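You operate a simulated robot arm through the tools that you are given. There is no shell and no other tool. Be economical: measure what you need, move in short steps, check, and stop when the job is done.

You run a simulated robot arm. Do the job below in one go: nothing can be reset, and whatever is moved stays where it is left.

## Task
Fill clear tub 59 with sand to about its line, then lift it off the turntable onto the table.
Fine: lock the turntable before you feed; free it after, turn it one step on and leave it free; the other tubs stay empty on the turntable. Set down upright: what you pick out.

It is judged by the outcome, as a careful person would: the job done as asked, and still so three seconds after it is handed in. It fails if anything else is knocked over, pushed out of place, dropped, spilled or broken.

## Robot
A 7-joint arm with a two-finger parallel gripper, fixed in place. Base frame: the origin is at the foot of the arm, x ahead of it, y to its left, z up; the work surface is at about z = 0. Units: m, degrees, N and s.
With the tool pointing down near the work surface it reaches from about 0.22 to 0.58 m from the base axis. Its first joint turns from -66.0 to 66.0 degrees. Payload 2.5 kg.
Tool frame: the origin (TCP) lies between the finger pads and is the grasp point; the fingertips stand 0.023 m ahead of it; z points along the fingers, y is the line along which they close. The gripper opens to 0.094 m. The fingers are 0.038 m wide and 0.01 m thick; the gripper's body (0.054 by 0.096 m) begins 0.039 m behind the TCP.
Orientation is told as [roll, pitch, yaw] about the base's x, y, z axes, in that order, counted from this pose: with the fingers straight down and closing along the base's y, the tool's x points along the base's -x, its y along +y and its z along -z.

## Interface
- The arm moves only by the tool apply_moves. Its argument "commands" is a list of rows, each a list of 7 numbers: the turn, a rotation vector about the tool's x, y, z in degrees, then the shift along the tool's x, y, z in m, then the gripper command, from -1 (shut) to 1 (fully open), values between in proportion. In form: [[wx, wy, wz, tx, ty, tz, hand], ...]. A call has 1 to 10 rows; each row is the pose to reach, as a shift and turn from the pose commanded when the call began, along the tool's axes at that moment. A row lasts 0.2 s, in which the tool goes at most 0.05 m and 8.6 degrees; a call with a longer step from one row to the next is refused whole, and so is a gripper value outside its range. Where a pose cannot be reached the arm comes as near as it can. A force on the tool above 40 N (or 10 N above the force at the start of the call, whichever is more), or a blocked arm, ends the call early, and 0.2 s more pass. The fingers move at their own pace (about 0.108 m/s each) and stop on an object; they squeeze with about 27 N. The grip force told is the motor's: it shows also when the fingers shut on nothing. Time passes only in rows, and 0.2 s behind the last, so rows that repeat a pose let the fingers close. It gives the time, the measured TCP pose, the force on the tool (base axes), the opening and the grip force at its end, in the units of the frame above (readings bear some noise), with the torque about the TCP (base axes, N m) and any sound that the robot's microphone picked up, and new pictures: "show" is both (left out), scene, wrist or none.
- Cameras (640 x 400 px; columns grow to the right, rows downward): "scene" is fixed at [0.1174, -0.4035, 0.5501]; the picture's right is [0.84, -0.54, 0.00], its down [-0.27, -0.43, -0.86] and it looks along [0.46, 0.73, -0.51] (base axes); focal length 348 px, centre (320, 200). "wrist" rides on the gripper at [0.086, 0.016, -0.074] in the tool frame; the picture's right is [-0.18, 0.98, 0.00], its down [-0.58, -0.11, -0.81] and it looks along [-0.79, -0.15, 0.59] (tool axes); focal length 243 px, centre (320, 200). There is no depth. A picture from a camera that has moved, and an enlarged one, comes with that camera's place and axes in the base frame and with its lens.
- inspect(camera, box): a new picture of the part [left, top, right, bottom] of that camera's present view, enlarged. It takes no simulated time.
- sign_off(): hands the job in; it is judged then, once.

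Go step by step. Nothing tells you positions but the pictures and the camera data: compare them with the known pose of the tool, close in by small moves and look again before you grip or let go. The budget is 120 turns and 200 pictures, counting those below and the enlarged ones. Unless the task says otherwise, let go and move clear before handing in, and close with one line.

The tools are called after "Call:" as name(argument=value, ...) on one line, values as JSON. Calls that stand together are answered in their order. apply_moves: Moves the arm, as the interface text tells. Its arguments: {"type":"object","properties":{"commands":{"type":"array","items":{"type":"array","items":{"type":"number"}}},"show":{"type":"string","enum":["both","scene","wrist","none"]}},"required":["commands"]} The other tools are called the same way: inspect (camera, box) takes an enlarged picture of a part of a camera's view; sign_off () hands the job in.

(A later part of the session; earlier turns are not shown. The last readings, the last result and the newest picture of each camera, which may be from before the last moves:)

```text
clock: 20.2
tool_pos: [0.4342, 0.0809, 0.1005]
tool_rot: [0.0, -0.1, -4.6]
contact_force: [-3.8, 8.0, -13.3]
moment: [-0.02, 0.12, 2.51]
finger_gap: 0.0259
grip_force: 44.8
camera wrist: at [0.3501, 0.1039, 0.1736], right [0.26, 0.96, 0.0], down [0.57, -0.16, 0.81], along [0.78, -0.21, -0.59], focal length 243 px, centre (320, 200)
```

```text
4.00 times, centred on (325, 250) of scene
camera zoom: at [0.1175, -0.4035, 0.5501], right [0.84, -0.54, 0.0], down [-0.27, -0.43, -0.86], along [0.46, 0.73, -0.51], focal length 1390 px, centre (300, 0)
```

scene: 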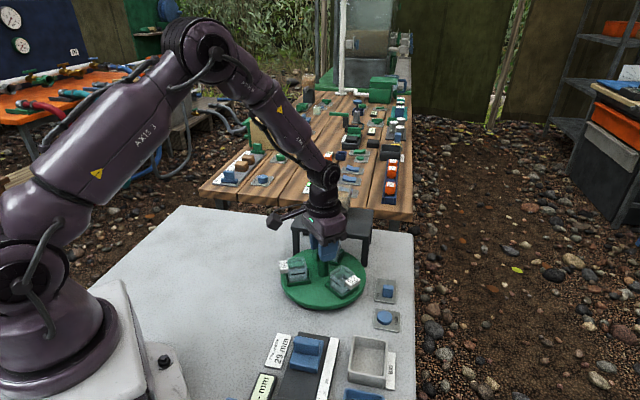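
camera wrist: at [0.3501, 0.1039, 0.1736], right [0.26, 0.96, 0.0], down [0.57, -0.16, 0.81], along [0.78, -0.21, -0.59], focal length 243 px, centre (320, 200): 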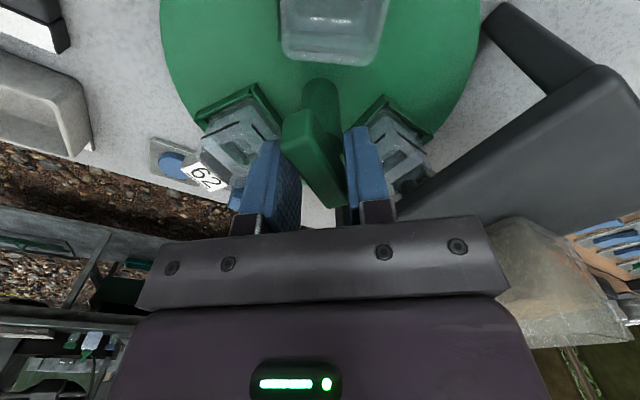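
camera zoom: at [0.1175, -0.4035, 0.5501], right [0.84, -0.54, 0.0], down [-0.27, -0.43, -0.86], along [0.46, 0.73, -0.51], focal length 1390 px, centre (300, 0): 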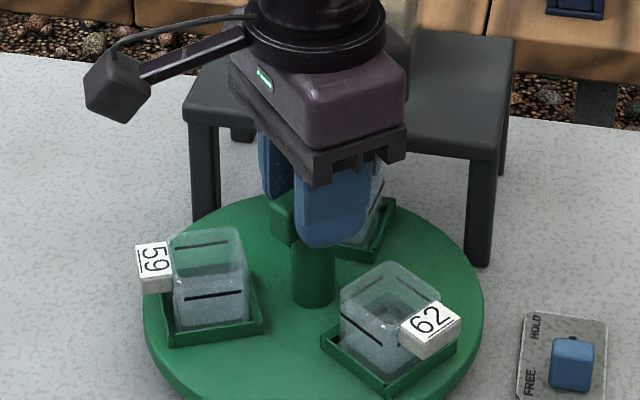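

The table resists 2.5 Nm going clockwise here, so it's acting like an end stop in that direction. I'll relax and test counter-clockwise instead.

Call:
apply_moves(commands=[[0, 0, -5, 0, 0, 0, -1], [0, 0, -10, 0, 0, 0, -1], [0, 0, -15, 0, 0, 0, -1], [0, 0, -18, 0, 0, 0, -1]], show="none")

Call:
inspect(camera="scene", box=[270, 200, 380, 300])

Call:
apply_moves(commands=[[0, 0, -6, 0, 0, 0, -1], [0, 0, -12, 0, 0, 0, -1], [0, 0, -18, 0, 0, 0, -1], [0, 0, -24, 0, 0, 0, -1], [0, 0, -30, 0, 0, 0, -1]])

Call:
inspect(camera="scene", box=[270, 200, 380, 300])

```text
clock: 21.2
tool_pos: [0.4355, 0.0809, 0.1004]
tool_rot: [0.1, -0.2, 12.9]
contact_force: [2.7, 14.4, -9.9]
moment: [0.23, -0.55, 0.04]
finger_gap: 0.016
grip_force: 45.0
```

```text
4.00 times, centred on (325, 250) of scene
camera zoom: at [0.1174, -0.4035, 0.5501], right [0.84, -0.54, 0.0], down [-0.27, -0.43, -0.86], along [0.46, 0.73, -0.51], focal length 1390 px, centre (300, 0)
```

zoom: 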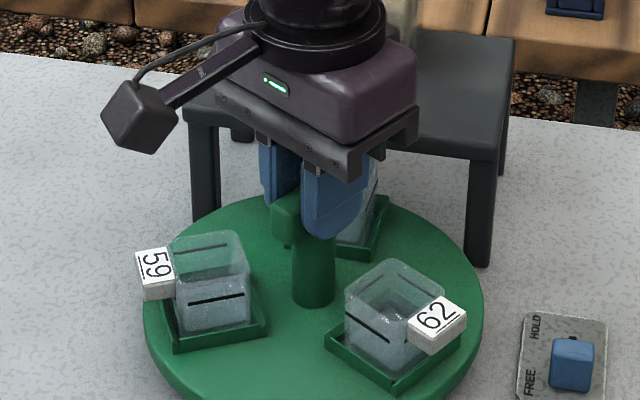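

```text
clock: 22.4
tool_pos: [0.4351, 0.0815, 0.0996]
tool_rot: [0.0, -0.1, 43.2]
contact_force: [4.3, 18.1, 6.3]
moment: [-0.27, 0.61, 0.03]
finger_gap: 0.0157
grip_force: 45.0
camera wrist: at [0.3611, 0.0336, 0.1746], right [-0.54, 0.84, 0.0], down [0.5, 0.32, 0.81], along [0.68, 0.43, -0.59], focal length 243 px, centre (320, 200)
```

scene: 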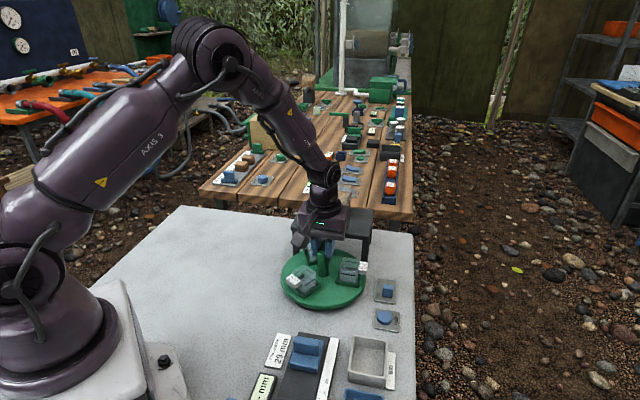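
wrist: 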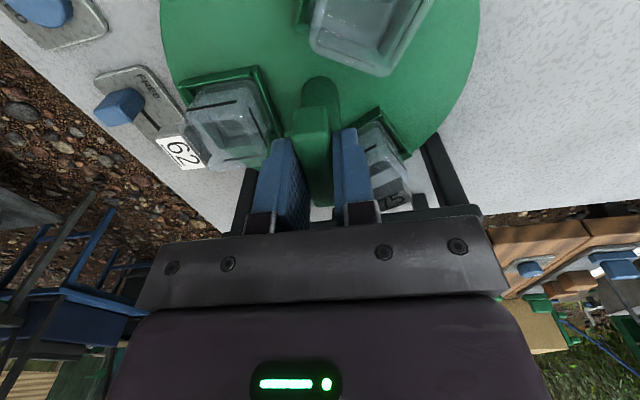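

```text
4.00 times, centred on (325, 250) of scene
camera zoom: at [0.1174, -0.4035, 0.5501], right [0.84, -0.54, 0.0], down [-0.27, -0.43, -0.86], along [0.46, 0.73, -0.51], focal length 1390 px, centre (300, 0)
```

zoom: 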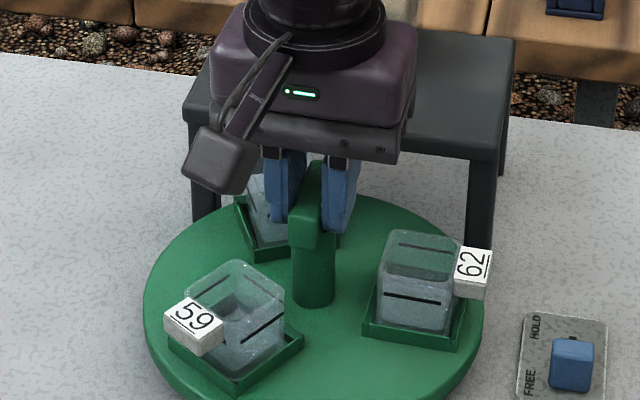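

Counter-clockwise is free, so clockwise has an end stop. I'll take tub 59 round counter-clockwise instead, watching for strain as it goes.

Call:
apply_moves(commands=[[0, 0, -6, 0, 0, 0, -1], [0, 0, -12, 0, 0, 0, -1], [0, 0, -18, 0, 0, 0, -1], [0, 0, -24, 0, 0, 0, -1], [0, 0, -30, 0, 0, 0, -1], [0, 0, -36, 0, 0, 0, -1], [0, 0, -42, 0, 0, 0, -1], [0, 0, -48, 0, 0, 0, -1]], show="none")

Call:
apply_moves(commands=[[0, 0, -6, 0, 0, 0, -1], [0, 0, -12, 0, 0, 0, -1], [0, 0, -18, 0, 0, 0, -1], [0, 0, -24, 0, 0, 0, -1], [0, 0, -30, 0, 0, 0, -1], [0, 0, -36, 0, 0, 0, -1]])

Call:
inspect(camera="scene", box=[270, 200, 380, 300])

```text
clock: 24.2
tool_pos: [0.4352, 0.0807, 0.1004]
tool_rot: [-0.2, 0.0, 91.1]
contact_force: [14.2, 16.3, -2.4]
moment: [1.16, 0.47, -0.01]
finger_gap: 0.0158
grip_force: 44.9
```

```text
clock: 25.6
tool_pos: [0.4349, 0.0821, 0.1003]
tool_rot: [-0.2, 0.0, 127.2]
contact_force: [10.5, 16.2, 8.7]
moment: [0.18, 0.56, 0.01]
finger_gap: 0.0158
grip_force: 45.1
camera wrist: at [0.4744, 0.0021, 0.1747], right [-0.89, -0.45, 0.0], down [-0.27, 0.53, 0.81], along [-0.36, 0.72, -0.59], focal length 243 px, centre (320, 200)
```

scene: 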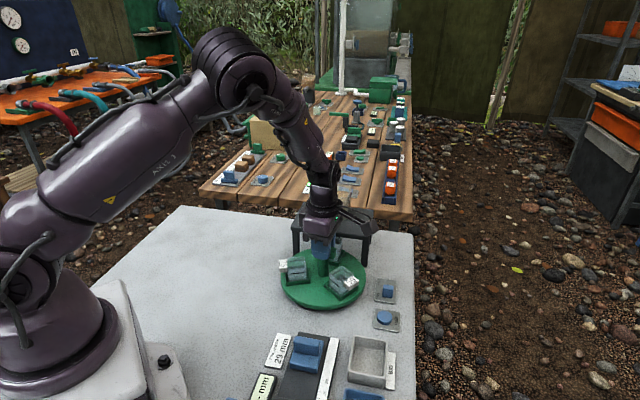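
wrist: 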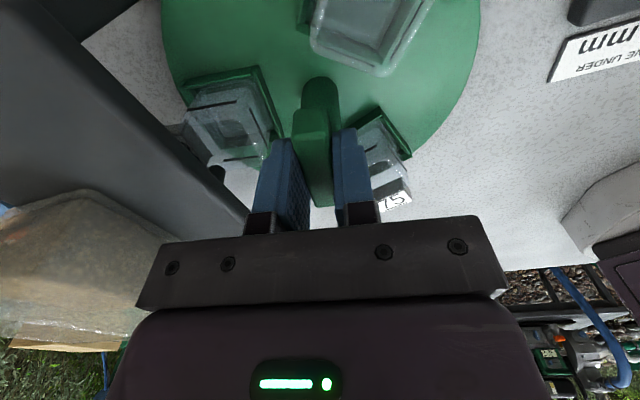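

```text
4.00 times, centred on (325, 250) of scene
camera zoom: at [0.1174, -0.4035, 0.5501], right [0.84, -0.54, 0.0], down [-0.27, -0.43, -0.86], along [0.46, 0.73, -0.51], focal length 1390 px, centre (300, 0)
```

zoom: 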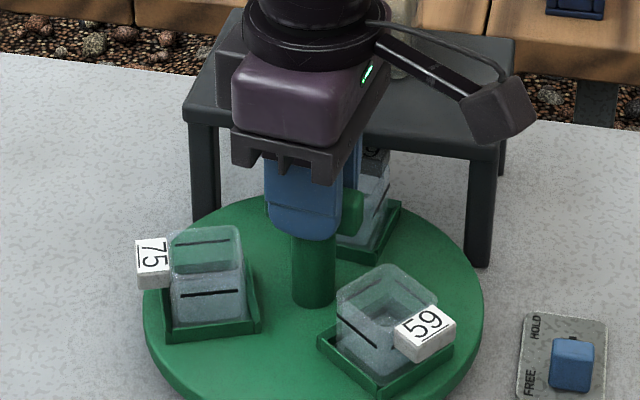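

It's still free. Tub 62 is coming to the spout, and tub 59 has about 128° left. I'll turn on to about yaw 160.

Call:
apply_moves(commands=[[0, 0, -4, 0, 0, 0, -1], [0, 0, -8, 0, 0, 0, -1], [0, 0, -12, 0, 0, 0, -1], [0, 0, -16, 0, 0, 0, -1], [0, 0, -20, 0, 0, 0, -1], [0, 0, -24, 0, 0, 0, -1], [0, 0, -28, 0, 0, 0, -1]])

Call:
inspect(camera="scene", box=[270, 200, 380, 300])

```text
clock: 27.2
tool_pos: [0.4348, 0.0807, 0.1007]
tool_rot: [-0.1, 0.1, 155.1]
contact_force: [6.3, 11.5, 21.0]
moment: [0.11, 0.15, -0.01]
finger_gap: 0.016
grip_force: 45.1
camera wrist: at [0.5067, 0.0297, 0.1748], right [-0.58, -0.81, 0.0], down [-0.48, 0.34, 0.81], along [-0.66, 0.47, -0.59], focal length 243 px, centre (320, 200)
```

scene: 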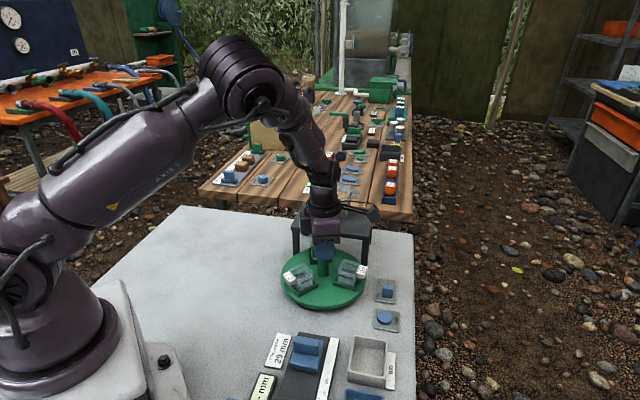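
wrist: 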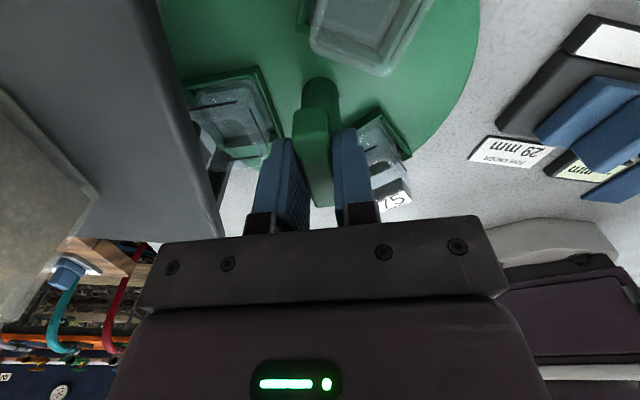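

```text
4.00 times, centred on (325, 250) of scene
camera zoom: at [0.1173, -0.4035, 0.5501], right [0.84, -0.54, 0.0], down [-0.27, -0.43, -0.86], along [0.46, 0.73, -0.51], focal length 1390 px, centre (300, 0)
```

zoom: 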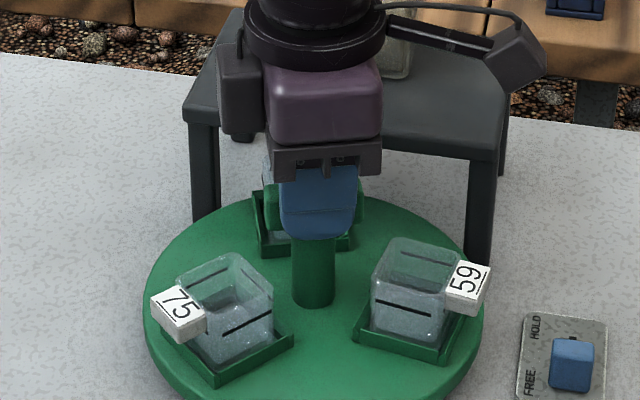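

It went past the spout station freely. I'll regrip: open, rise 5 cm, and turn the hand back 175°.

Call:
apply_moves(commands=[[0, 0, 0, 0, 0, 0, -0.1], [0, 0, 0, 0, 0, 0, -0.1], [0, 0, 0, 0, 0, -0.03, -0.1], [0, 0, 8, 0, 0, -0.06, -0.1], [0, 0, 16, 0, 0, -0.06, -0.1], [0, 0, 24, 0, 0, -0.06, -0.1], [0, 0, 32, 0, 0, -0.06, -0.1], [0, 0, 40, 0, 0, -0.06, -0.1], [0, 0, 48, 0, 0, -0.06, -0.1], [0, 0, 55, 0, 0, -0.06, -0.1]], show="none")

Call:
apply_moves(commands=[[0, 0, 8, 0, 0, 0, -0.1], [0, 0, 16, 0, 0, 0, -0.1], [0, 0, 24, 0, 0, 0, -0.1], [0, 0, 32, 0, 0, 0, -0.1], [0, 0, 40, 0, 0, 0, -0.1], [0, 0, 48, 0, 0, 0, -0.1], [0, 0, 56, 0, 0, 0, -0.1], [0, 0, 60, 0, 0, 0, -0.1]], show="none")

Call:
apply_moves(commands=[[0, 0, 8, 0, 0, 0, -0.1], [0, 0, 16, 0, 0, 0, -0.1], [0, 0, 24, 0, 0, 0, -0.1], [0, 0, 32, 0, 0, 0, -0.1], [0, 0, 40, 0, 0, 0, -0.1], [0, 0, 48, 0, 0, 0, -0.1], [0, 0, 56, 0, 0, 0, -0.1], [0, 0, 64.5, 0, 0, 0, -0.1], [0, 0, 65, 0, 0, 0, -0.1]])

Call:
inspect(camera="scene", box=[270, 200, 380, 300])

Call:
inspect(camera="wrist", box=[190, 0, 440, 190])

```text
clock: 27.5
tool_pos: [0.4332, 0.0755, 0.0997]
tool_rot: [0.9, -0.3, 154.9]
contact_force: [0.2, 0.1, -0.5]
moment: [-0.02, -0.01, 0.01]
finger_gap: 0.0422
grip_force: 0.1
stopped in row 1: the force on the tool passed its limit at 74 N (the readings are from after the stop); the commanded pose is now the measured one
```

```text
clock: 29.3
tool_pos: [0.431, 0.0752, 0.0992]
tool_rot: [0.4, 0.9, 94.7]
contact_force: [0.4, 0.4, 0.1]
moment: [-0.02, 0.0, 0.02]
finger_gap: 0.0426
grip_force: 0.6
```

```text
clock: 31.3
tool_pos: [0.433, 0.075, 0.1006]
tool_rot: [-0.3, 0.7, 29.5]
contact_force: [0.3, 0.5, -1.2]
moment: [-0.01, -0.01, -0.01]
finger_gap: 0.0422
grip_force: 0.0
camera wrist: at [0.351, 0.0473, 0.1748], right [-0.33, 0.95, -0.01], down [0.57, 0.2, 0.8], along [0.76, 0.26, -0.6], focal length 243 px, centre (320, 200)
```

scene: 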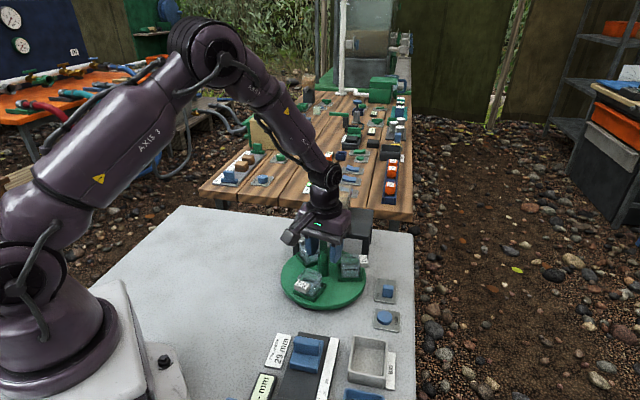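
wrist: 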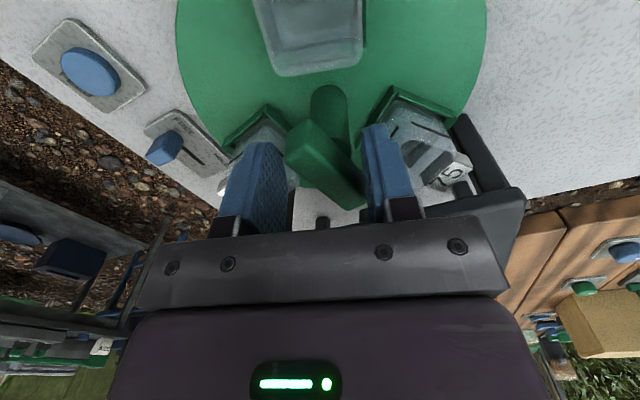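

```text
4.00 times, centred on (325, 250) of scene
camera zoom: at [0.1174, -0.4035, 0.5501], right [0.84, -0.54, 0.0], down [-0.27, -0.43, -0.86], along [0.46, 0.73, -0.51], focal length 1390 px, centre (300, 0)
```

zoom: 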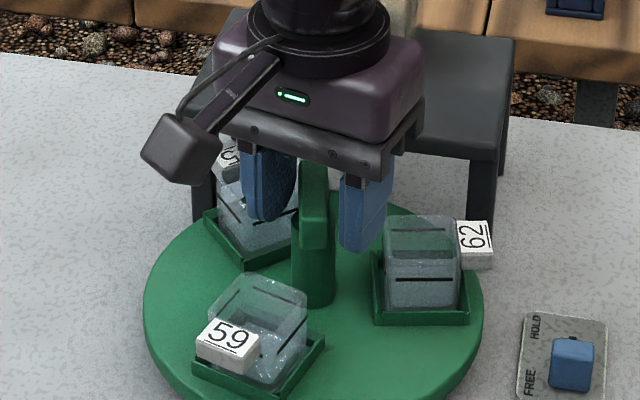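

```text
2.11 times, centred on (315, 95) of wrist
camera zoom: at [0.351, 0.0473, 0.1748], right [-0.33, 0.95, -0.01], down [0.57, 0.2, 0.8], along [0.76, 0.26, -0.6], focal length 511 px, centre (330, 421)
```

zoom: 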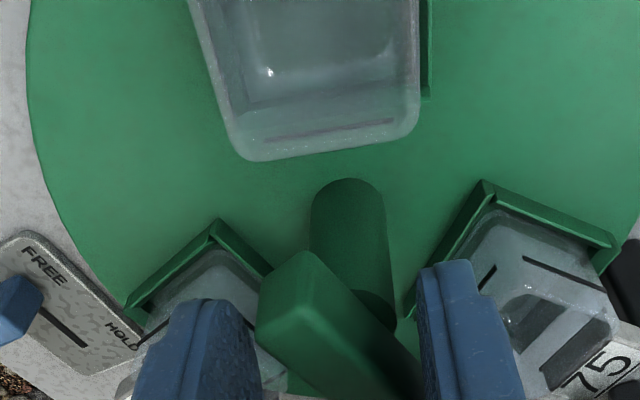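

The release jolt stopped that call early, and the turn-back calls after it dragged the free table backwards. The tubs still stand in their trays, and I won't chain calls like that again. I'll re-align over the bar (about yaw 50) and re-centre.

Call:
apply_moves(commands=[[0.03, -0.3, -7, -0.0016, 0.0014, 0, -0.1], [0.05, -0.6, -14, -0.0032, 0.0028, 0, -0.1], [0.08, -0.76, -20, -0.0047, 0.0042, 0, -0.1], [0.08, -0.76, -20, -0.0047, 0.0042, 0, -0.1]])

Call:
inspect(camera="scene", box=[270, 200, 380, 300])

Call:
inspect(camera="wrist", box=[190, 0, 440, 190])

```text
clock: 32.3
tool_pos: [0.4348, 0.0804, 0.0998]
tool_rot: [-0.2, 0.2, 49.9]
contact_force: [0.2, 0.6, -0.2]
moment: [0.0, -0.01, 0.02]
finger_gap: 0.0424
grip_force: 0.1
camera wrist: at [0.3669, 0.026, 0.174], right [-0.63, 0.77, 0.0], down [0.46, 0.38, 0.8], along [0.62, 0.51, -0.59], focal length 243 px, centre (320, 200)
```

scene: 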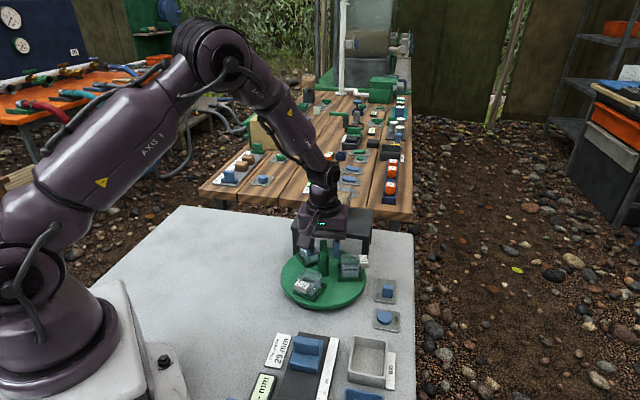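
wrist: 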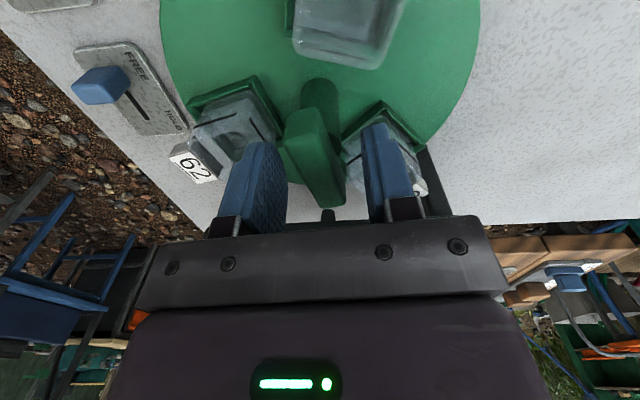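

```text
4.00 times, centred on (325, 250) of scene
camera zoom: at [0.1174, -0.4035, 0.5501], right [0.84, -0.54, 0.0], down [-0.27, -0.43, -0.86], along [0.46, 0.73, -0.51], focal length 1390 px, centre (300, 0)
```

zoom: 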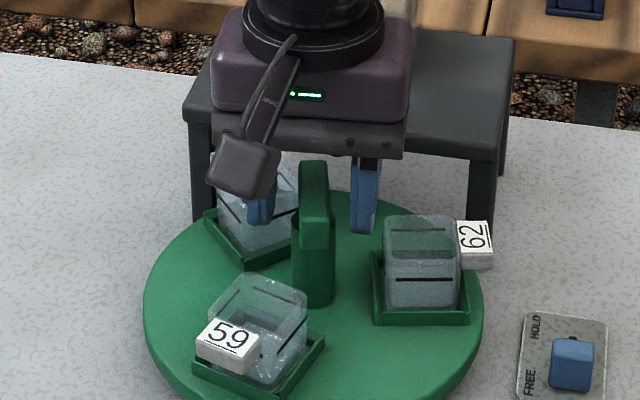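

```text
2.11 times, centred on (315, 95) of wrist
camera zoom: at [0.3669, 0.026, 0.174], right [-0.63, 0.77, 0.0], down [0.46, 0.38, 0.8], along [0.62, 0.51, -0.59], focal length 511 px, centre (330, 421)
```

zoom: 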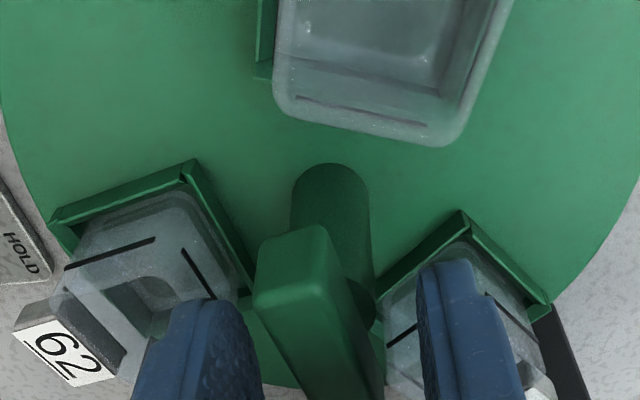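

The bar is at about 59°. I'll align, close, and turn counter-clockwise again.

Call:
apply_moves(commands=[[0, 0, -5, 0, 0, 0, -0.1], [0, 0, -9, 0, 0, 0, -0.1], [0, 0, -9, 0, 0, 0, -1], [0, 0, -9, 0, 0, 0, -1], [0, 0, -9, 0, 0, 0, -1]], show="none")

```text
clock: 33.5
tool_pos: [0.4341, 0.0804, 0.0993]
tool_rot: [-0.2, 0.1, 58.8]
contact_force: [5.3, -0.4, -3.3]
moment: [0.66, 0.27, 0.02]
finger_gap: 0.0159
grip_force: 45.3
```

Call:
apply_moves(commands=[[0, 0, -7, 0, 0, 0, -1], [0, 0, -14, 0, 0, 0, -1], [0, 0, -21, 0, 0, 0, -1], [0, 0, -28, 0, 0, 0, -1], [0, 0, -35, 0, 0, 0, -1], [0, 0, -42, 0, 0, 0, -1], [0, 0, -49, 0, 0, 0, -1]], show="none")

Call:
apply_moves(commands=[[0, 0, -7, 0, 0, 0, -1], [0, 0, -14, 0, 0, 0, -1], [0, 0, -21, 0, 0, 0, -1], [0, 0, -28, 0, 0, 0, -1], [0, 0, -35, 0, 0, 0, -1], [0, 0, -42, 0, 0, 0, -1], [0, 0, -49, 0, 0, 0, -1]], show="scene")

```text
clock: 35.1
tool_pos: [0.4355, 0.0807, 0.0996]
tool_rot: [0.0, 0.3, 108.0]
contact_force: [-0.3, -2.8, 11.8]
moment: [-1.12, -0.19, -0.03]
finger_gap: 0.0158
grip_force: 45.1
```

```text
clock: 36.7
tool_pos: [0.4353, 0.082, 0.0987]
tool_rot: [0.1, 0.3, 156.8]
contact_force: [16.5, 0.8, -7.5]
moment: [0.32, -0.02, 0.01]
finger_gap: 0.0158
grip_force: 45.0
```

scene: 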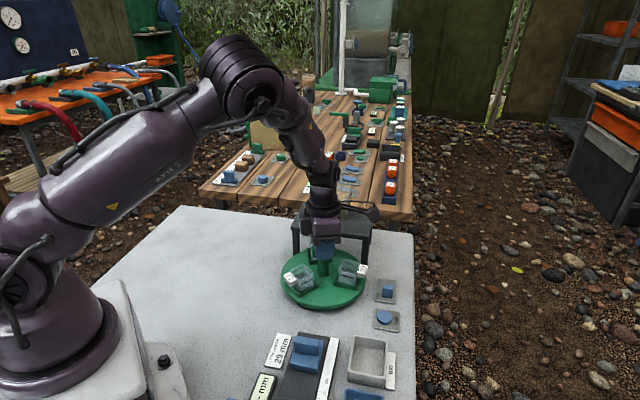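

Yaw is 157 with low strain. I'll open in small stages here, on its own.

Call:
apply_moves(commands=[[0, 0, 0, 0, 0, 0, -0.64], [0, 0, 0, 0, 0, 0, -0.6], [0, 0, 0, 0, 0, 0, -0.5], [0, 0, 0, 0, 0, 0, -0.3], [0, 0, 0, 0, 0, 0, -0.1]], show="none")

```text
clock: 37.9
tool_pos: [0.4338, 0.0811, 0.0997]
tool_rot: [0.2, 0.1, 156.7]
contact_force: [0.3, 0.1, 0.7]
moment: [-0.01, 0.02, -0.04]
finger_gap: 0.0423
grip_force: 0.0
```

Clean release. I'm rising, then turning the hand back.

Call:
apply_moves(commands=[[0, 0, 0, 0, 0, -0.03, -0.1], [0, 0, 0, 0, 0, -0.06, -0.1], [0, 0, 8, 0, 0, -0.06, -0.1], [0, 0, 16, 0, 0, -0.06, -0.1], [0, 0, 24, 0, 0, -0.06, -0.1], [0, 0, 32, 0, 0, -0.06, -0.1], [0, 0, 40, 0, 0, -0.06, -0.1], [0, 0, 48, 0, 0, -0.06, -0.1], [0, 0, 56, 0, 0, -0.06, -0.1]], show="scene")

```text
clock: 39.9
tool_pos: [0.4345, 0.0817, 0.1597]
tool_rot: [0.0, 0.2, 100.6]
contact_force: [0.5, -0.6, -0.2]
moment: [0.01, 0.0, 0.0]
finger_gap: 0.0423
grip_force: 0.2
```

scene: 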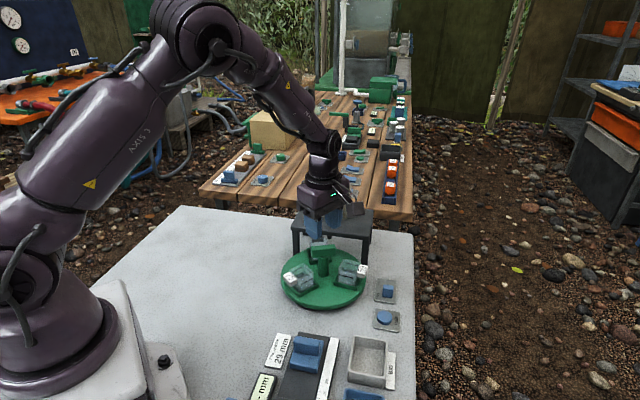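

Call:
apply_moves(commands=[[0, 0, 8, 0, 0, 0, -0.1], [0, 0, 16, 0, 0, 0, -0.1], [0, 0, 24, 0, 0, 0, -0.1], [0, 0, 32, 0, 0, 0, -0.1], [0, 0, 40, 0, 0, 0, -0.1], [0, 0, 48, 0, 0, 0, -0.1], [0, 0, 56, 0, 0, 0, -0.1], [0, 0, 62, 0, 0, 0, -0.1]], show="none")

Call:
apply_moves(commands=[[0, 0, 8, 0, 0, 0, -0.1], [0, 0, 16, 0, 0, 0, -0.1], [0, 0, 24, 0, 0, 0, -0.1], [0, 0, 32, 0, 0, 0, -0.1], [0, 0, 40, 0, 0, 0, -0.1], [0, 0, 48, 0, 0, 0, -0.1], [0, 0, 56, 0, 0, 0, -0.1], [0, 0, 62, 0, 0, 0, -0.1]])

Call:
inspect(camera="scene", box=[270, 200, 380, 300])

Call:
inspect(camera="wrist", box=[190, 0, 440, 190])

```text
clock: 41.7
tool_pos: [0.4355, 0.0816, 0.1594]
tool_rot: [-0.3, 0.1, 38.7]
contact_force: [0.0, 0.0, -0.4]
moment: [-0.01, 0.0, 0.02]
finger_gap: 0.0421
grip_force: 0.0
```

```text
clock: 43.5
tool_pos: [0.4349, 0.0808, 0.1583]
tool_rot: [-0.2, -0.2, -23.3]
contact_force: [-0.2, -0.5, -1.3]
moment: [-0.01, 0.01, 0.01]
finger_gap: 0.0421
grip_force: 0.0
camera wrist: at [0.3615, 0.1305, 0.2329], right [0.56, 0.83, 0.0], down [0.49, -0.33, 0.81], along [0.67, -0.45, -0.59], focal length 243 px, centre (320, 200)
```

scene: 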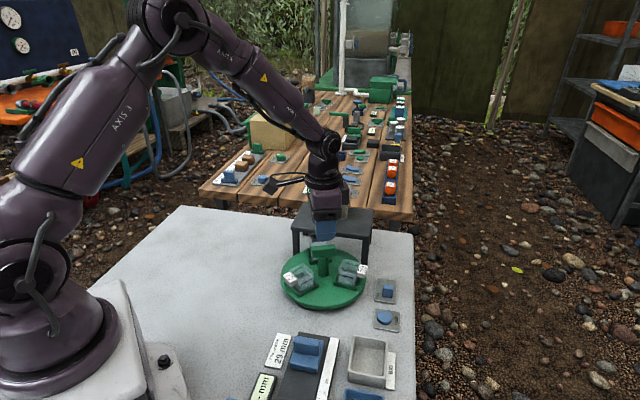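
wrist: 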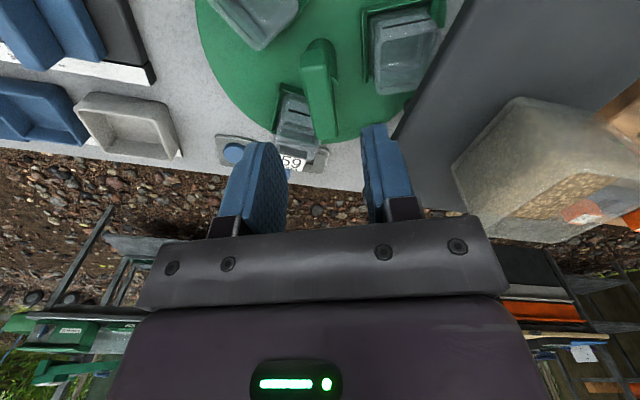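

```text
4.00 times, centred on (325, 250) of scene
camera zoom: at [0.1174, -0.4035, 0.5501], right [0.84, -0.54, 0.0], down [-0.27, -0.43, -0.86], along [0.46, 0.73, -0.51], focal length 1390 px, centre (300, 0)
```

zoom: 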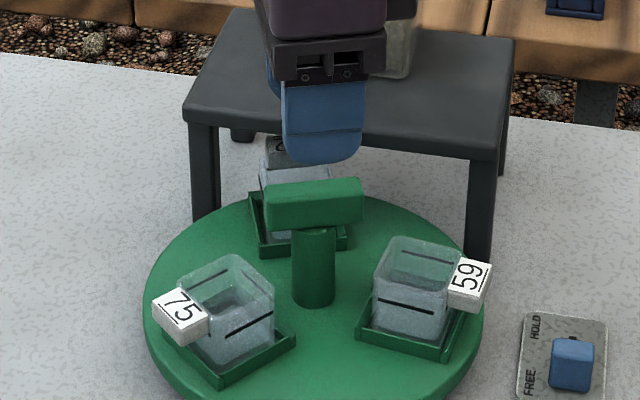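

```text
2.11 times, centred on (315, 95) of wrist
camera zoom: at [0.3615, 0.1305, 0.2329], right [0.56, 0.83, 0.0], down [0.49, -0.33, 0.81], along [0.67, -0.45, -0.59], focal length 511 px, centre (330, 421)
```

zoom: 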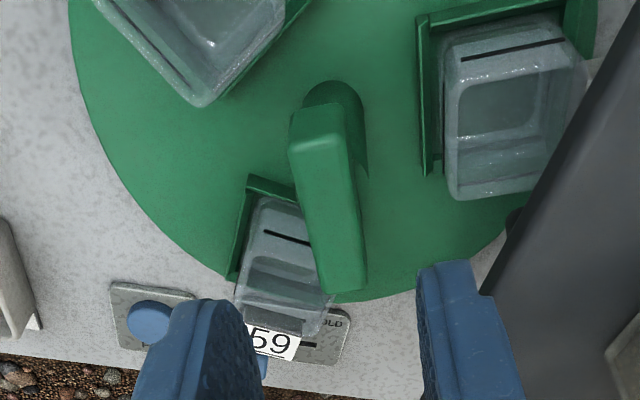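

Aligned. I'm lowering and gripping the bar.

Call:
apply_moves(commands=[[0, 0, 0, 0, 0, 0.03, -0.1], [0, 0, 0, 0, 0, 0.059, -0.1], [0, 0, 0, 0, 0, 0.059, -0.6], [0, 0, 0, 0, 0, 0.059, -1], [0, 0, 0, 0, 0, 0.059, -1]], show="none")

```text
clock: 44.7
tool_pos: [0.4349, 0.0807, 0.0985]
tool_rot: [-0.2, -0.1, -23.2]
contact_force: [2.4, -0.2, -3.0]
moment: [0.82, 0.26, -0.02]
finger_gap: 0.0159
grip_force: 45.0
```

Call:
apply_moves(commands=[[0, 0, -7, 0, 0, 0, -1], [0, 0, -14, 0, 0, 0, -1], [0, 0, -21, 0, 0, 0, -1], [0, 0, -28, 0, 0, 0, -1], [0, 0, -35, 0, 0, 0, -1], [0, 0, -42, 0, 0, 0, -1], [0, 0, -49, 0, 0, 0, -1]], show="none")

Call:
apply_moves(commands=[[0, 0, -7, 0, 0, 0, -1], [0, 0, -14, 0, 0, 0, -1], [0, 0, -21, 0, 0, 0, -1], [0, 0, -28, 0, 0, 0, -1], [0, 0, -35, 0, 0, 0, -1], [0, 0, -42, 0, 0, 0, -1], [0, 0, -48, 0, 0, 0, -1]])

Call:
inspect(camera="scene", box=[270, 200, 380, 300])

```text
clock: 46.3
tool_pos: [0.4348, 0.0815, 0.1005]
tool_rot: [-0.3, -0.1, 25.9]
contact_force: [19.1, 0.1, -26.8]
moment: [0.86, -0.52, 0.0]
finger_gap: 0.0159
grip_force: 45.0
```

```text
clock: 47.9
tool_pos: [0.4341, 0.0816, 0.1004]
tool_rot: [-0.2, 0.2, 73.9]
contact_force: [16.2, -0.3, -17.8]
moment: [0.72, 0.11, -0.03]
finger_gap: 0.016
grip_force: 44.9
camera wrist: at [0.3956, 0.0026, 0.1747], right [-0.89, 0.45, 0.0], down [0.26, 0.53, 0.8], along [0.36, 0.72, -0.59], focal length 243 px, centre (320, 200)
```

scene: 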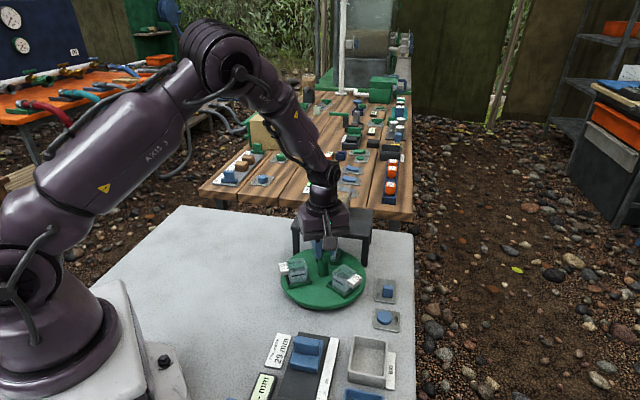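
wrist: 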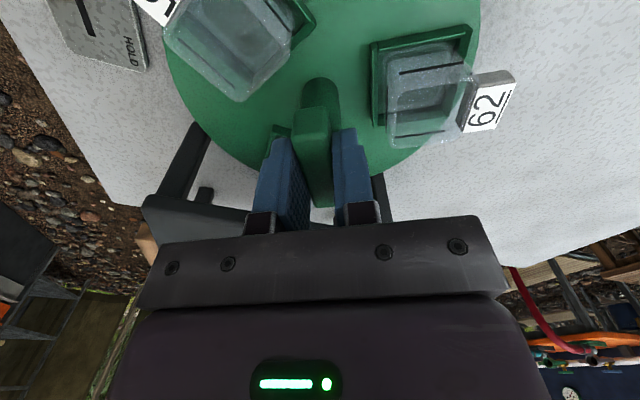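

```text
4.00 times, centred on (325, 250) of scene
camera zoom: at [0.1175, -0.4035, 0.5501], right [0.84, -0.54, 0.0], down [-0.27, -0.43, -0.86], along [0.46, 0.73, -0.51], focal length 1390 px, centre (300, 0)
```

zoom: 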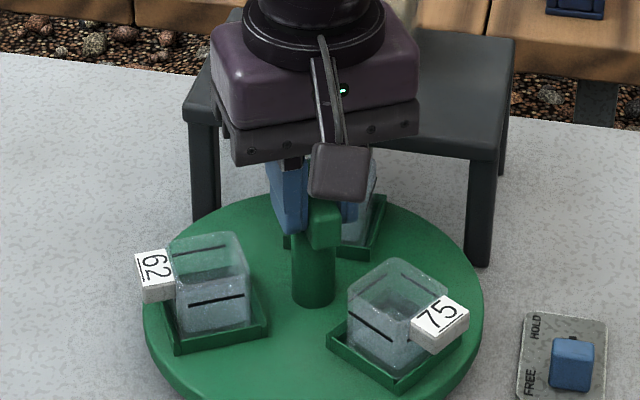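

Tub 59 is now under the spout; the picture matches the earlier station pose. I'll release softly and then rise.

Call:
apply_moves(commands=[[0, 0, 0, 0, 0, 0, -0.64], [0, 0, 0, 0, 0, 0, -0.6], [0, 0, 0, 0, 0, 0, -0.5], [0, 0, 0, 0, 0, 0, -0.3], [0, 0, 0, 0, 0, 0, -0.1]], show="none")

```text
clock: 49.1
tool_pos: [0.4345, 0.0811, 0.1008]
tool_rot: [-0.1, 0.2, 73.8]
contact_force: [0.1, -0.6, 0.4]
moment: [0.0, -0.01, 0.01]
finger_gap: 0.0424
grip_force: 0.0
```

Call:
apply_moves(commands=[[0, 0, 0, 0, 0, -0.03, -0.1], [0, 0, 0, 0, 0, -0.06, -0.1], [0, 0, 8, 0.024, -0.031, -0.06, -0.1], [0, 0, 16, 0.048, -0.063, -0.06, -0.1], [0, 0, 24, 0.07, -0.09, -0.06, -0.1], [0, 0, 28.8, 0.086, -0.1146, -0.06, -0.1], [0, 0, 28.8, 0.086, -0.1146, -0.06, -0.1]])

Call:
inspect(camera="scene", box=[270, 200, 380, 300])

Call:
inspect(camera="scene", box=[310, 225, 360, 265])

```text
clock: 50.7
tool_pos: [0.5209, -0.0332, 0.1621]
tool_rot: [-0.2, 0.0, 44.9]
contact_force: [0.3, -0.3, -0.1]
moment: [0.0, -0.02, 0.02]
finger_gap: 0.0423
grip_force: 0.1
camera wrist: at [0.4485, -0.0828, 0.2366], right [-0.56, 0.83, 0.0], down [0.49, 0.34, 0.81], along [0.67, 0.45, -0.59], focal length 243 px, centre (320, 200)
```

scene: 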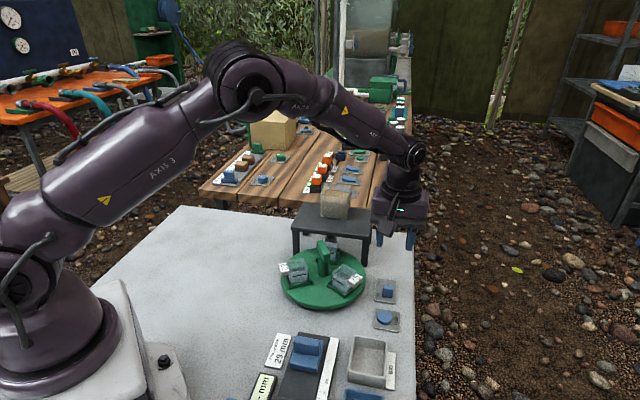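
wrist: 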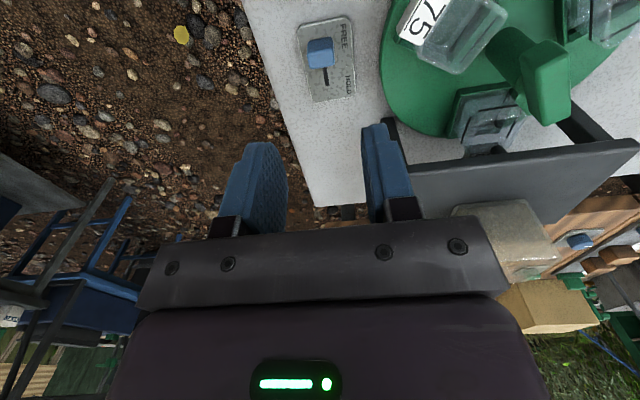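

```text
4.00 times, centred on (325, 250) of scene
camera zoom: at [0.1174, -0.4035, 0.5501], right [0.84, -0.54, 0.0], down [-0.27, -0.43, -0.86], along [0.46, 0.73, -0.51], focal length 1390 px, centre (300, 0)
```

zoom: 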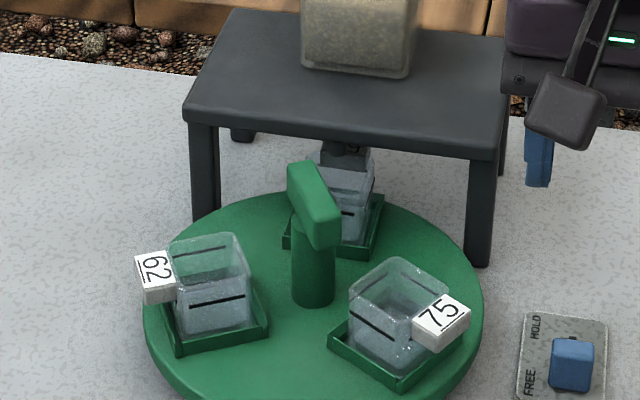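

```text
10.00 times, centred on (335, 245) of scene
camera zoom: at [0.1174, -0.4035, 0.5501], right [0.84, -0.54, 0.0], down [-0.27, -0.43, -0.86], along [0.46, 0.73, -0.51], focal length 3475 px, centre (170, -250)
```

zoom: 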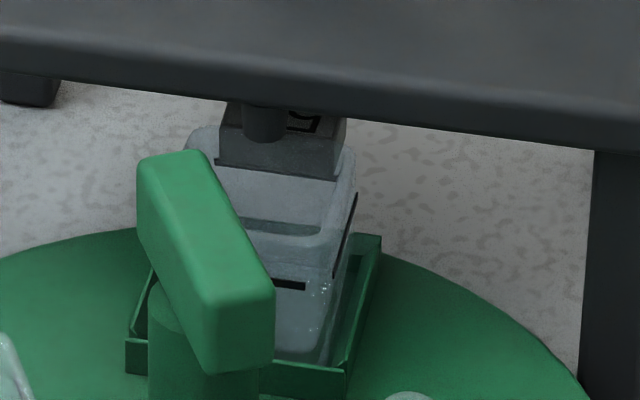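

Tub 59 is squarely under the spout. I'm lowering onto the lever.

Call:
apply_moves(commands=[[0, 0, 0, 0, 0, 0.04, -0.05], [0, 0, 0, 0, 0, 0.08, -0.05], [0, 0, 0, 0, 0, 0.11, -0.05], [0, 0, 0, 0, 0, 0.124, -0.05]])

```text
clock: 51.7
tool_pos: [0.5212, -0.0336, 0.0365]
tool_rot: [-0.1, 0.2, 45.0]
contact_force: [0.2, 0.4, -0.2]
moment: [0.05, 0.02, -0.03]
finger_gap: 0.0445
grip_force: 0.0
camera wrist: at [0.4491, -0.0832, 0.1108], right [-0.56, 0.83, 0.0], down [0.49, 0.34, 0.81], along [0.67, 0.45, -0.59], focal length 243 px, centre (320, 200)
```

scene: 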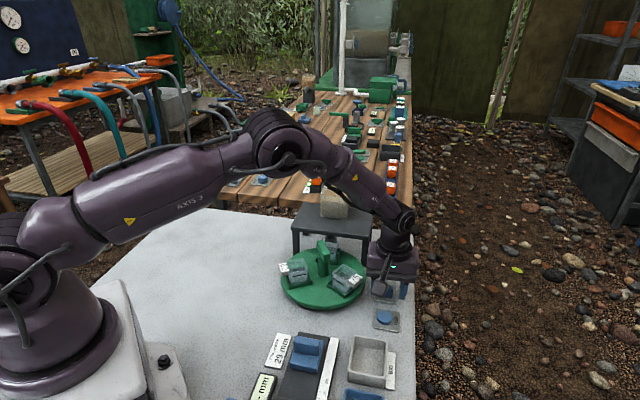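
wrist: 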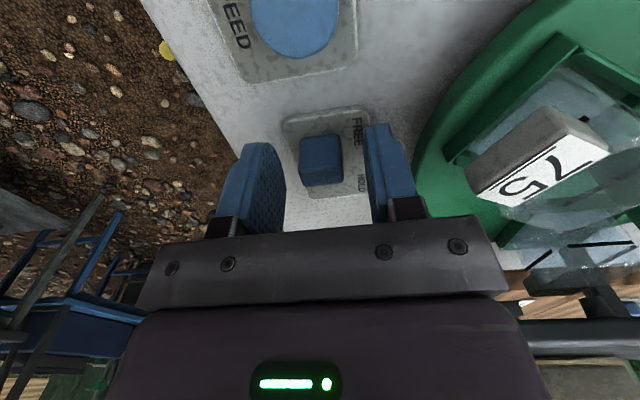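

Call:
apply_moves(commands=[[0, 0, 0, 0, 0, 0, -0.6], [0, 0, 0, 0, 0, 0, -1], [0, 0, 0, 0, 0, 0, -1], [0, 0, 0, -0.008, 0, 0, -1], [0, 0, 0, -0.016, 0, 0, -1], [0, 0, 0, -0.024, 0, 0, -1], [0, 0, 0, -0.033, 0, 0, -1], [0, 0, 0, -0.033, 0, 0, -1]], show="none")

```text
clock: 53.5
tool_pos: [0.5445, -0.0104, 0.0361]
tool_rot: [-0.2, 0.2, 45.1]
contact_force: [-0.6, 3.7, -0.8]
moment: [-0.45, 0.55, -0.07]
finger_gap: 0.021
grip_force: 44.8
```

The lever is back at HOLD. I'll release and rise.

Call:
apply_moves(commands=[[0, 0, 0, 0, 0, 0, -0.4], [0, 0, 0, 0, 0, 0, -0.1], [0, 0, 0, 0, 0, 0, -0.05], [0, 0, 0, 0, 0, -0.04, -0.05], [0, 0, 0, 0, 0, -0.08, -0.05], [0, 0, 0, 0, 0, -0.12, -0.05]], show="none")

Call:
inspect(camera="scene", box=[280, 230, 420, 330])

```text
clock: 54.9
tool_pos: [0.543, -0.0108, 0.1545]
tool_rot: [-0.3, 0.2, 44.9]
contact_force: [-0.1, -0.5, -0.5]
moment: [-0.01, 0.02, -0.01]
finger_gap: 0.0447
grip_force: 0.1
```

```text
4.00 times, centred on (350, 280) of scene
camera zoom: at [0.1174, -0.4035, 0.5501], right [0.84, -0.54, 0.0], down [-0.27, -0.43, -0.86], along [0.46, 0.73, -0.51], focal length 1390 px, centre (200, -120)
```

zoom: 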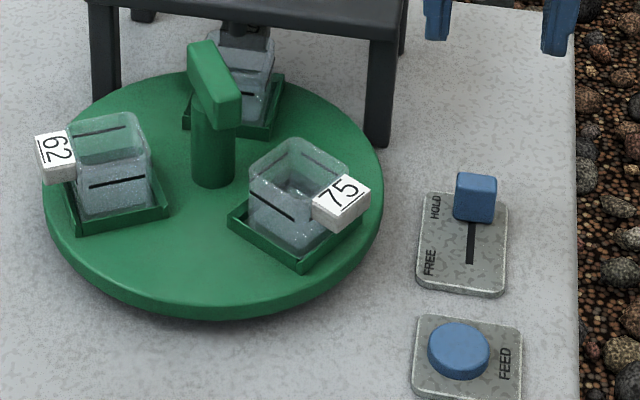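

Locked. I'm moving over the FEED button at (0.469, -0.078) with shut fingers.

Call:
apply_moves(commands=[[0, 0, 0, 0.03, 0.001, 0, -1], [0, 0, 0, 0.065, 0.003, 0.01, -1], [0, 0, 0, 0.0997, 0.0049, 0.03, -1], [0, 0, 0, 0.0997, 0.0049, 0.06, -1], [0, 0, 0, 0.0997, 0.0049, 0.0745, -1]])

Call:
inspect(camera="scene", box=[310, 225, 430, 345])

Call:
inspect(camera="wrist", box=[220, 20, 420, 220])

```text
clock: 56.1
tool_pos: [0.4702, -0.079, 0.0812]
tool_rot: [-0.2, 0.2, 45.0]
contact_force: [-0.8, -0.1, 0.9]
moment: [0.02, -0.02, 0.0]
finger_gap: 0.0001
grip_force: 26.6
camera wrist: at [0.3976, -0.1288, 0.1555], right [-0.56, 0.82, 0.0], down [0.49, 0.34, 0.81], along [0.67, 0.45, -0.59], focal length 243 px, centre (320, 200)
```

scene: 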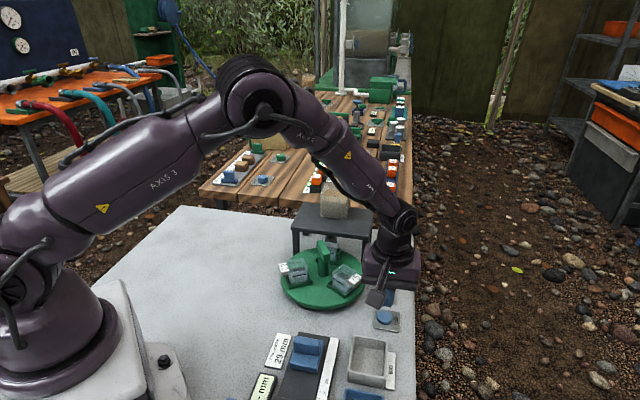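
wrist: 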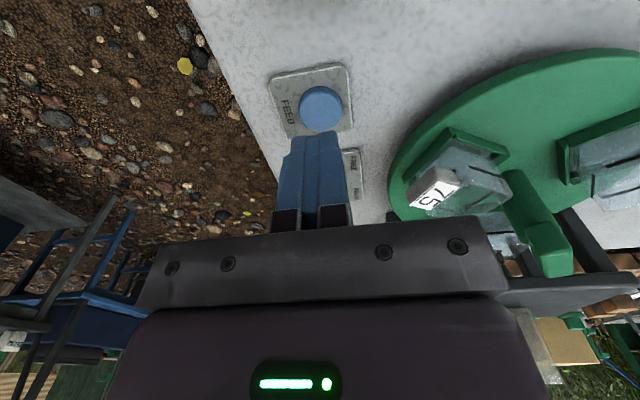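

```text
3.33 times, centred on (370, 285) of scene
camera zoom: at [0.1174, -0.4035, 0.5501], right [0.84, -0.54, 0.0], down [-0.27, -0.43, -0.86], along [0.46, 0.73, -0.51], focal length 1158 px, centre (153, -83)
```

zoom: 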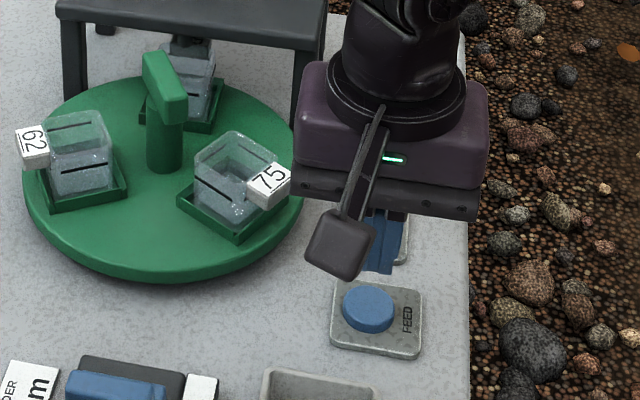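

```text
2.00 times, centred on (320, 120) of wrist
camera zoom: at [0.3976, -0.1288, 0.1555], right [-0.56, 0.82, 0.0], down [0.49, 0.34, 0.81], along [0.67, 0.45, -0.59], focal length 485 px, centre (320, 360)
```

zoom: 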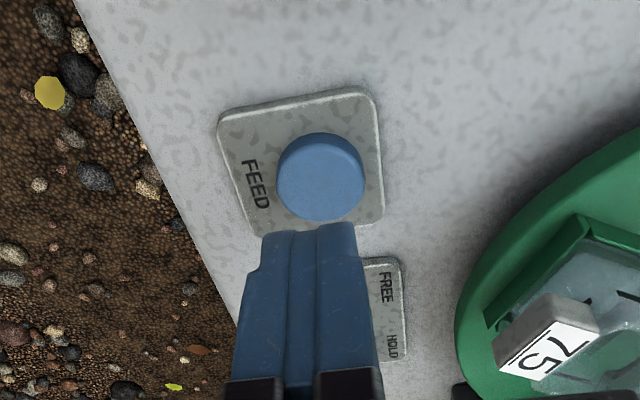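

The button lies right under the tip. I'll come down close and then press briefly, with small steps.

Call:
apply_moves(commands=[[0, 0, 0, 0, 0, 0.03, -1], [0, 0, 0, 0, 0, 0.035, -1]], show="none")

Call:
inspect(camera="scene", box=[360, 280, 420, 340])

Call:
inspect(camera="scene", box=[320, 232, 350, 264])

```text
clock: 56.7
tool_pos: [0.4707, -0.0787, 0.0454]
tool_rot: [-0.3, 0.1, 45.0]
contact_force: [-0.8, 0.6, 0.1]
moment: [-0.02, 0.03, 0.0]
finger_gap: 0.0
grip_force: 26.5
```

```text
6.67 times, centred on (390, 310) of scene
camera zoom: at [0.1174, -0.4035, 0.5501], right [0.84, -0.54, 0.0], down [-0.27, -0.43, -0.86], along [0.46, 0.73, -0.51], focal length 2316 px, centre (-147, -533)
```

zoom: 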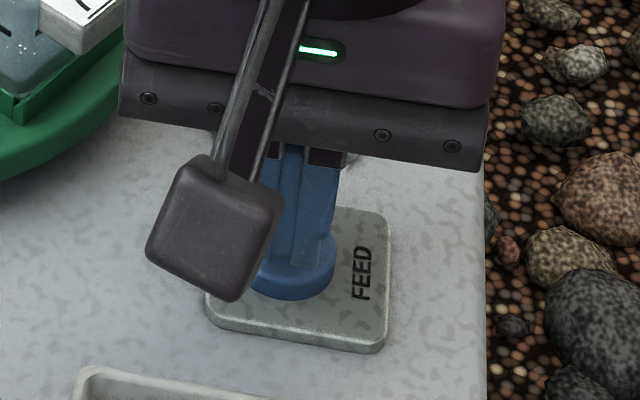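

```text
12.50 times, centred on (335, 248) of scene
camera zoom: at [0.1174, -0.4035, 0.5501], right [0.84, -0.54, 0.0], down [-0.27, -0.43, -0.86], along [0.46, 0.73, -0.51], focal length 4343 px, centre (132, -400)
```

zoom: 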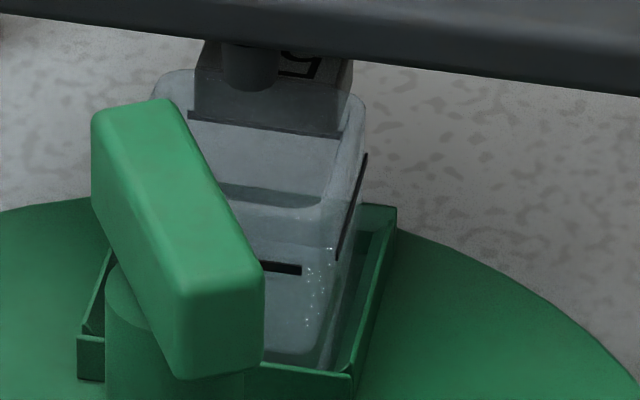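

Call:
apply_moves(commands=[[0, 0, 0, 0, 0, 0.004, -1], [0, 0, 0, 0, 0, 0.007, -1], [0, 0, 0, 0, 0, -0.004, -1]], show="none")

Call:
inspect(camera="scene", box=[320, 232, 350, 264])

```text
clock: 57.5
tool_pos: [0.4704, -0.0788, 0.0524]
tool_rot: [-0.2, 0.0, 45.1]
contact_force: [0.8, 0.4, 0.5]
moment: [0.0, -0.01, 0.03]
finger_gap: 0.0
grip_force: 27.4
```

```text
12.50 times, centred on (335, 248) of scene
camera zoom: at [0.1174, -0.4035, 0.5501], right [0.84, -0.54, 0.0], down [-0.27, -0.43, -0.86], along [0.46, 0.73, -0.51], focal length 4343 px, centre (132, -400)
```

zoom: 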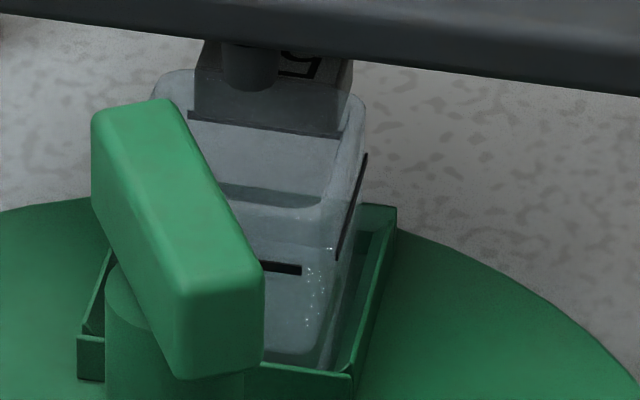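

Nothing has flowed yet. I'll go a little deeper, then lift.

Call:
apply_moves(commands=[[0, 0, 0, 0, 0, 0.008, -1], [0, 0, 0, 0, 0, 0.013, -1]], show="none")

Call:
inspect(camera="scene", box=[320, 232, 350, 264])

```text
clock: 58.1
tool_pos: [0.4725, -0.078, 0.0385]
tool_rot: [-0.2, 0.3, 45.0]
contact_force: [-0.1, 0.0, -0.3]
moment: [0.02, 0.0, 0.02]
finger_gap: 0.0
grip_force: 27.3
```

```text
12.50 times, centred on (335, 248) of scene
camera zoom: at [0.1174, -0.4035, 0.5501], right [0.84, -0.54, 0.0], down [-0.27, -0.43, -0.86], along [0.46, 0.73, -0.51], focal length 4343 px, centre (132, -400)
```

zoom: 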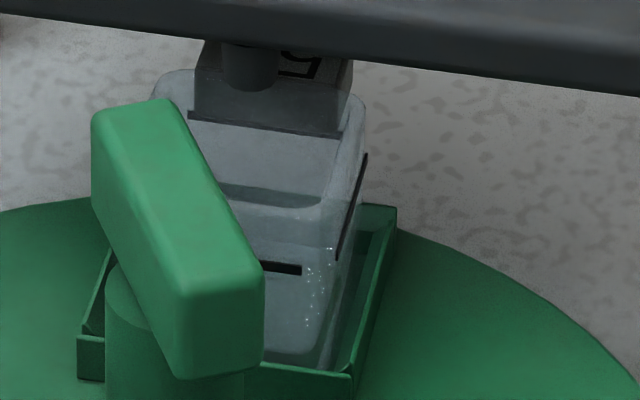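

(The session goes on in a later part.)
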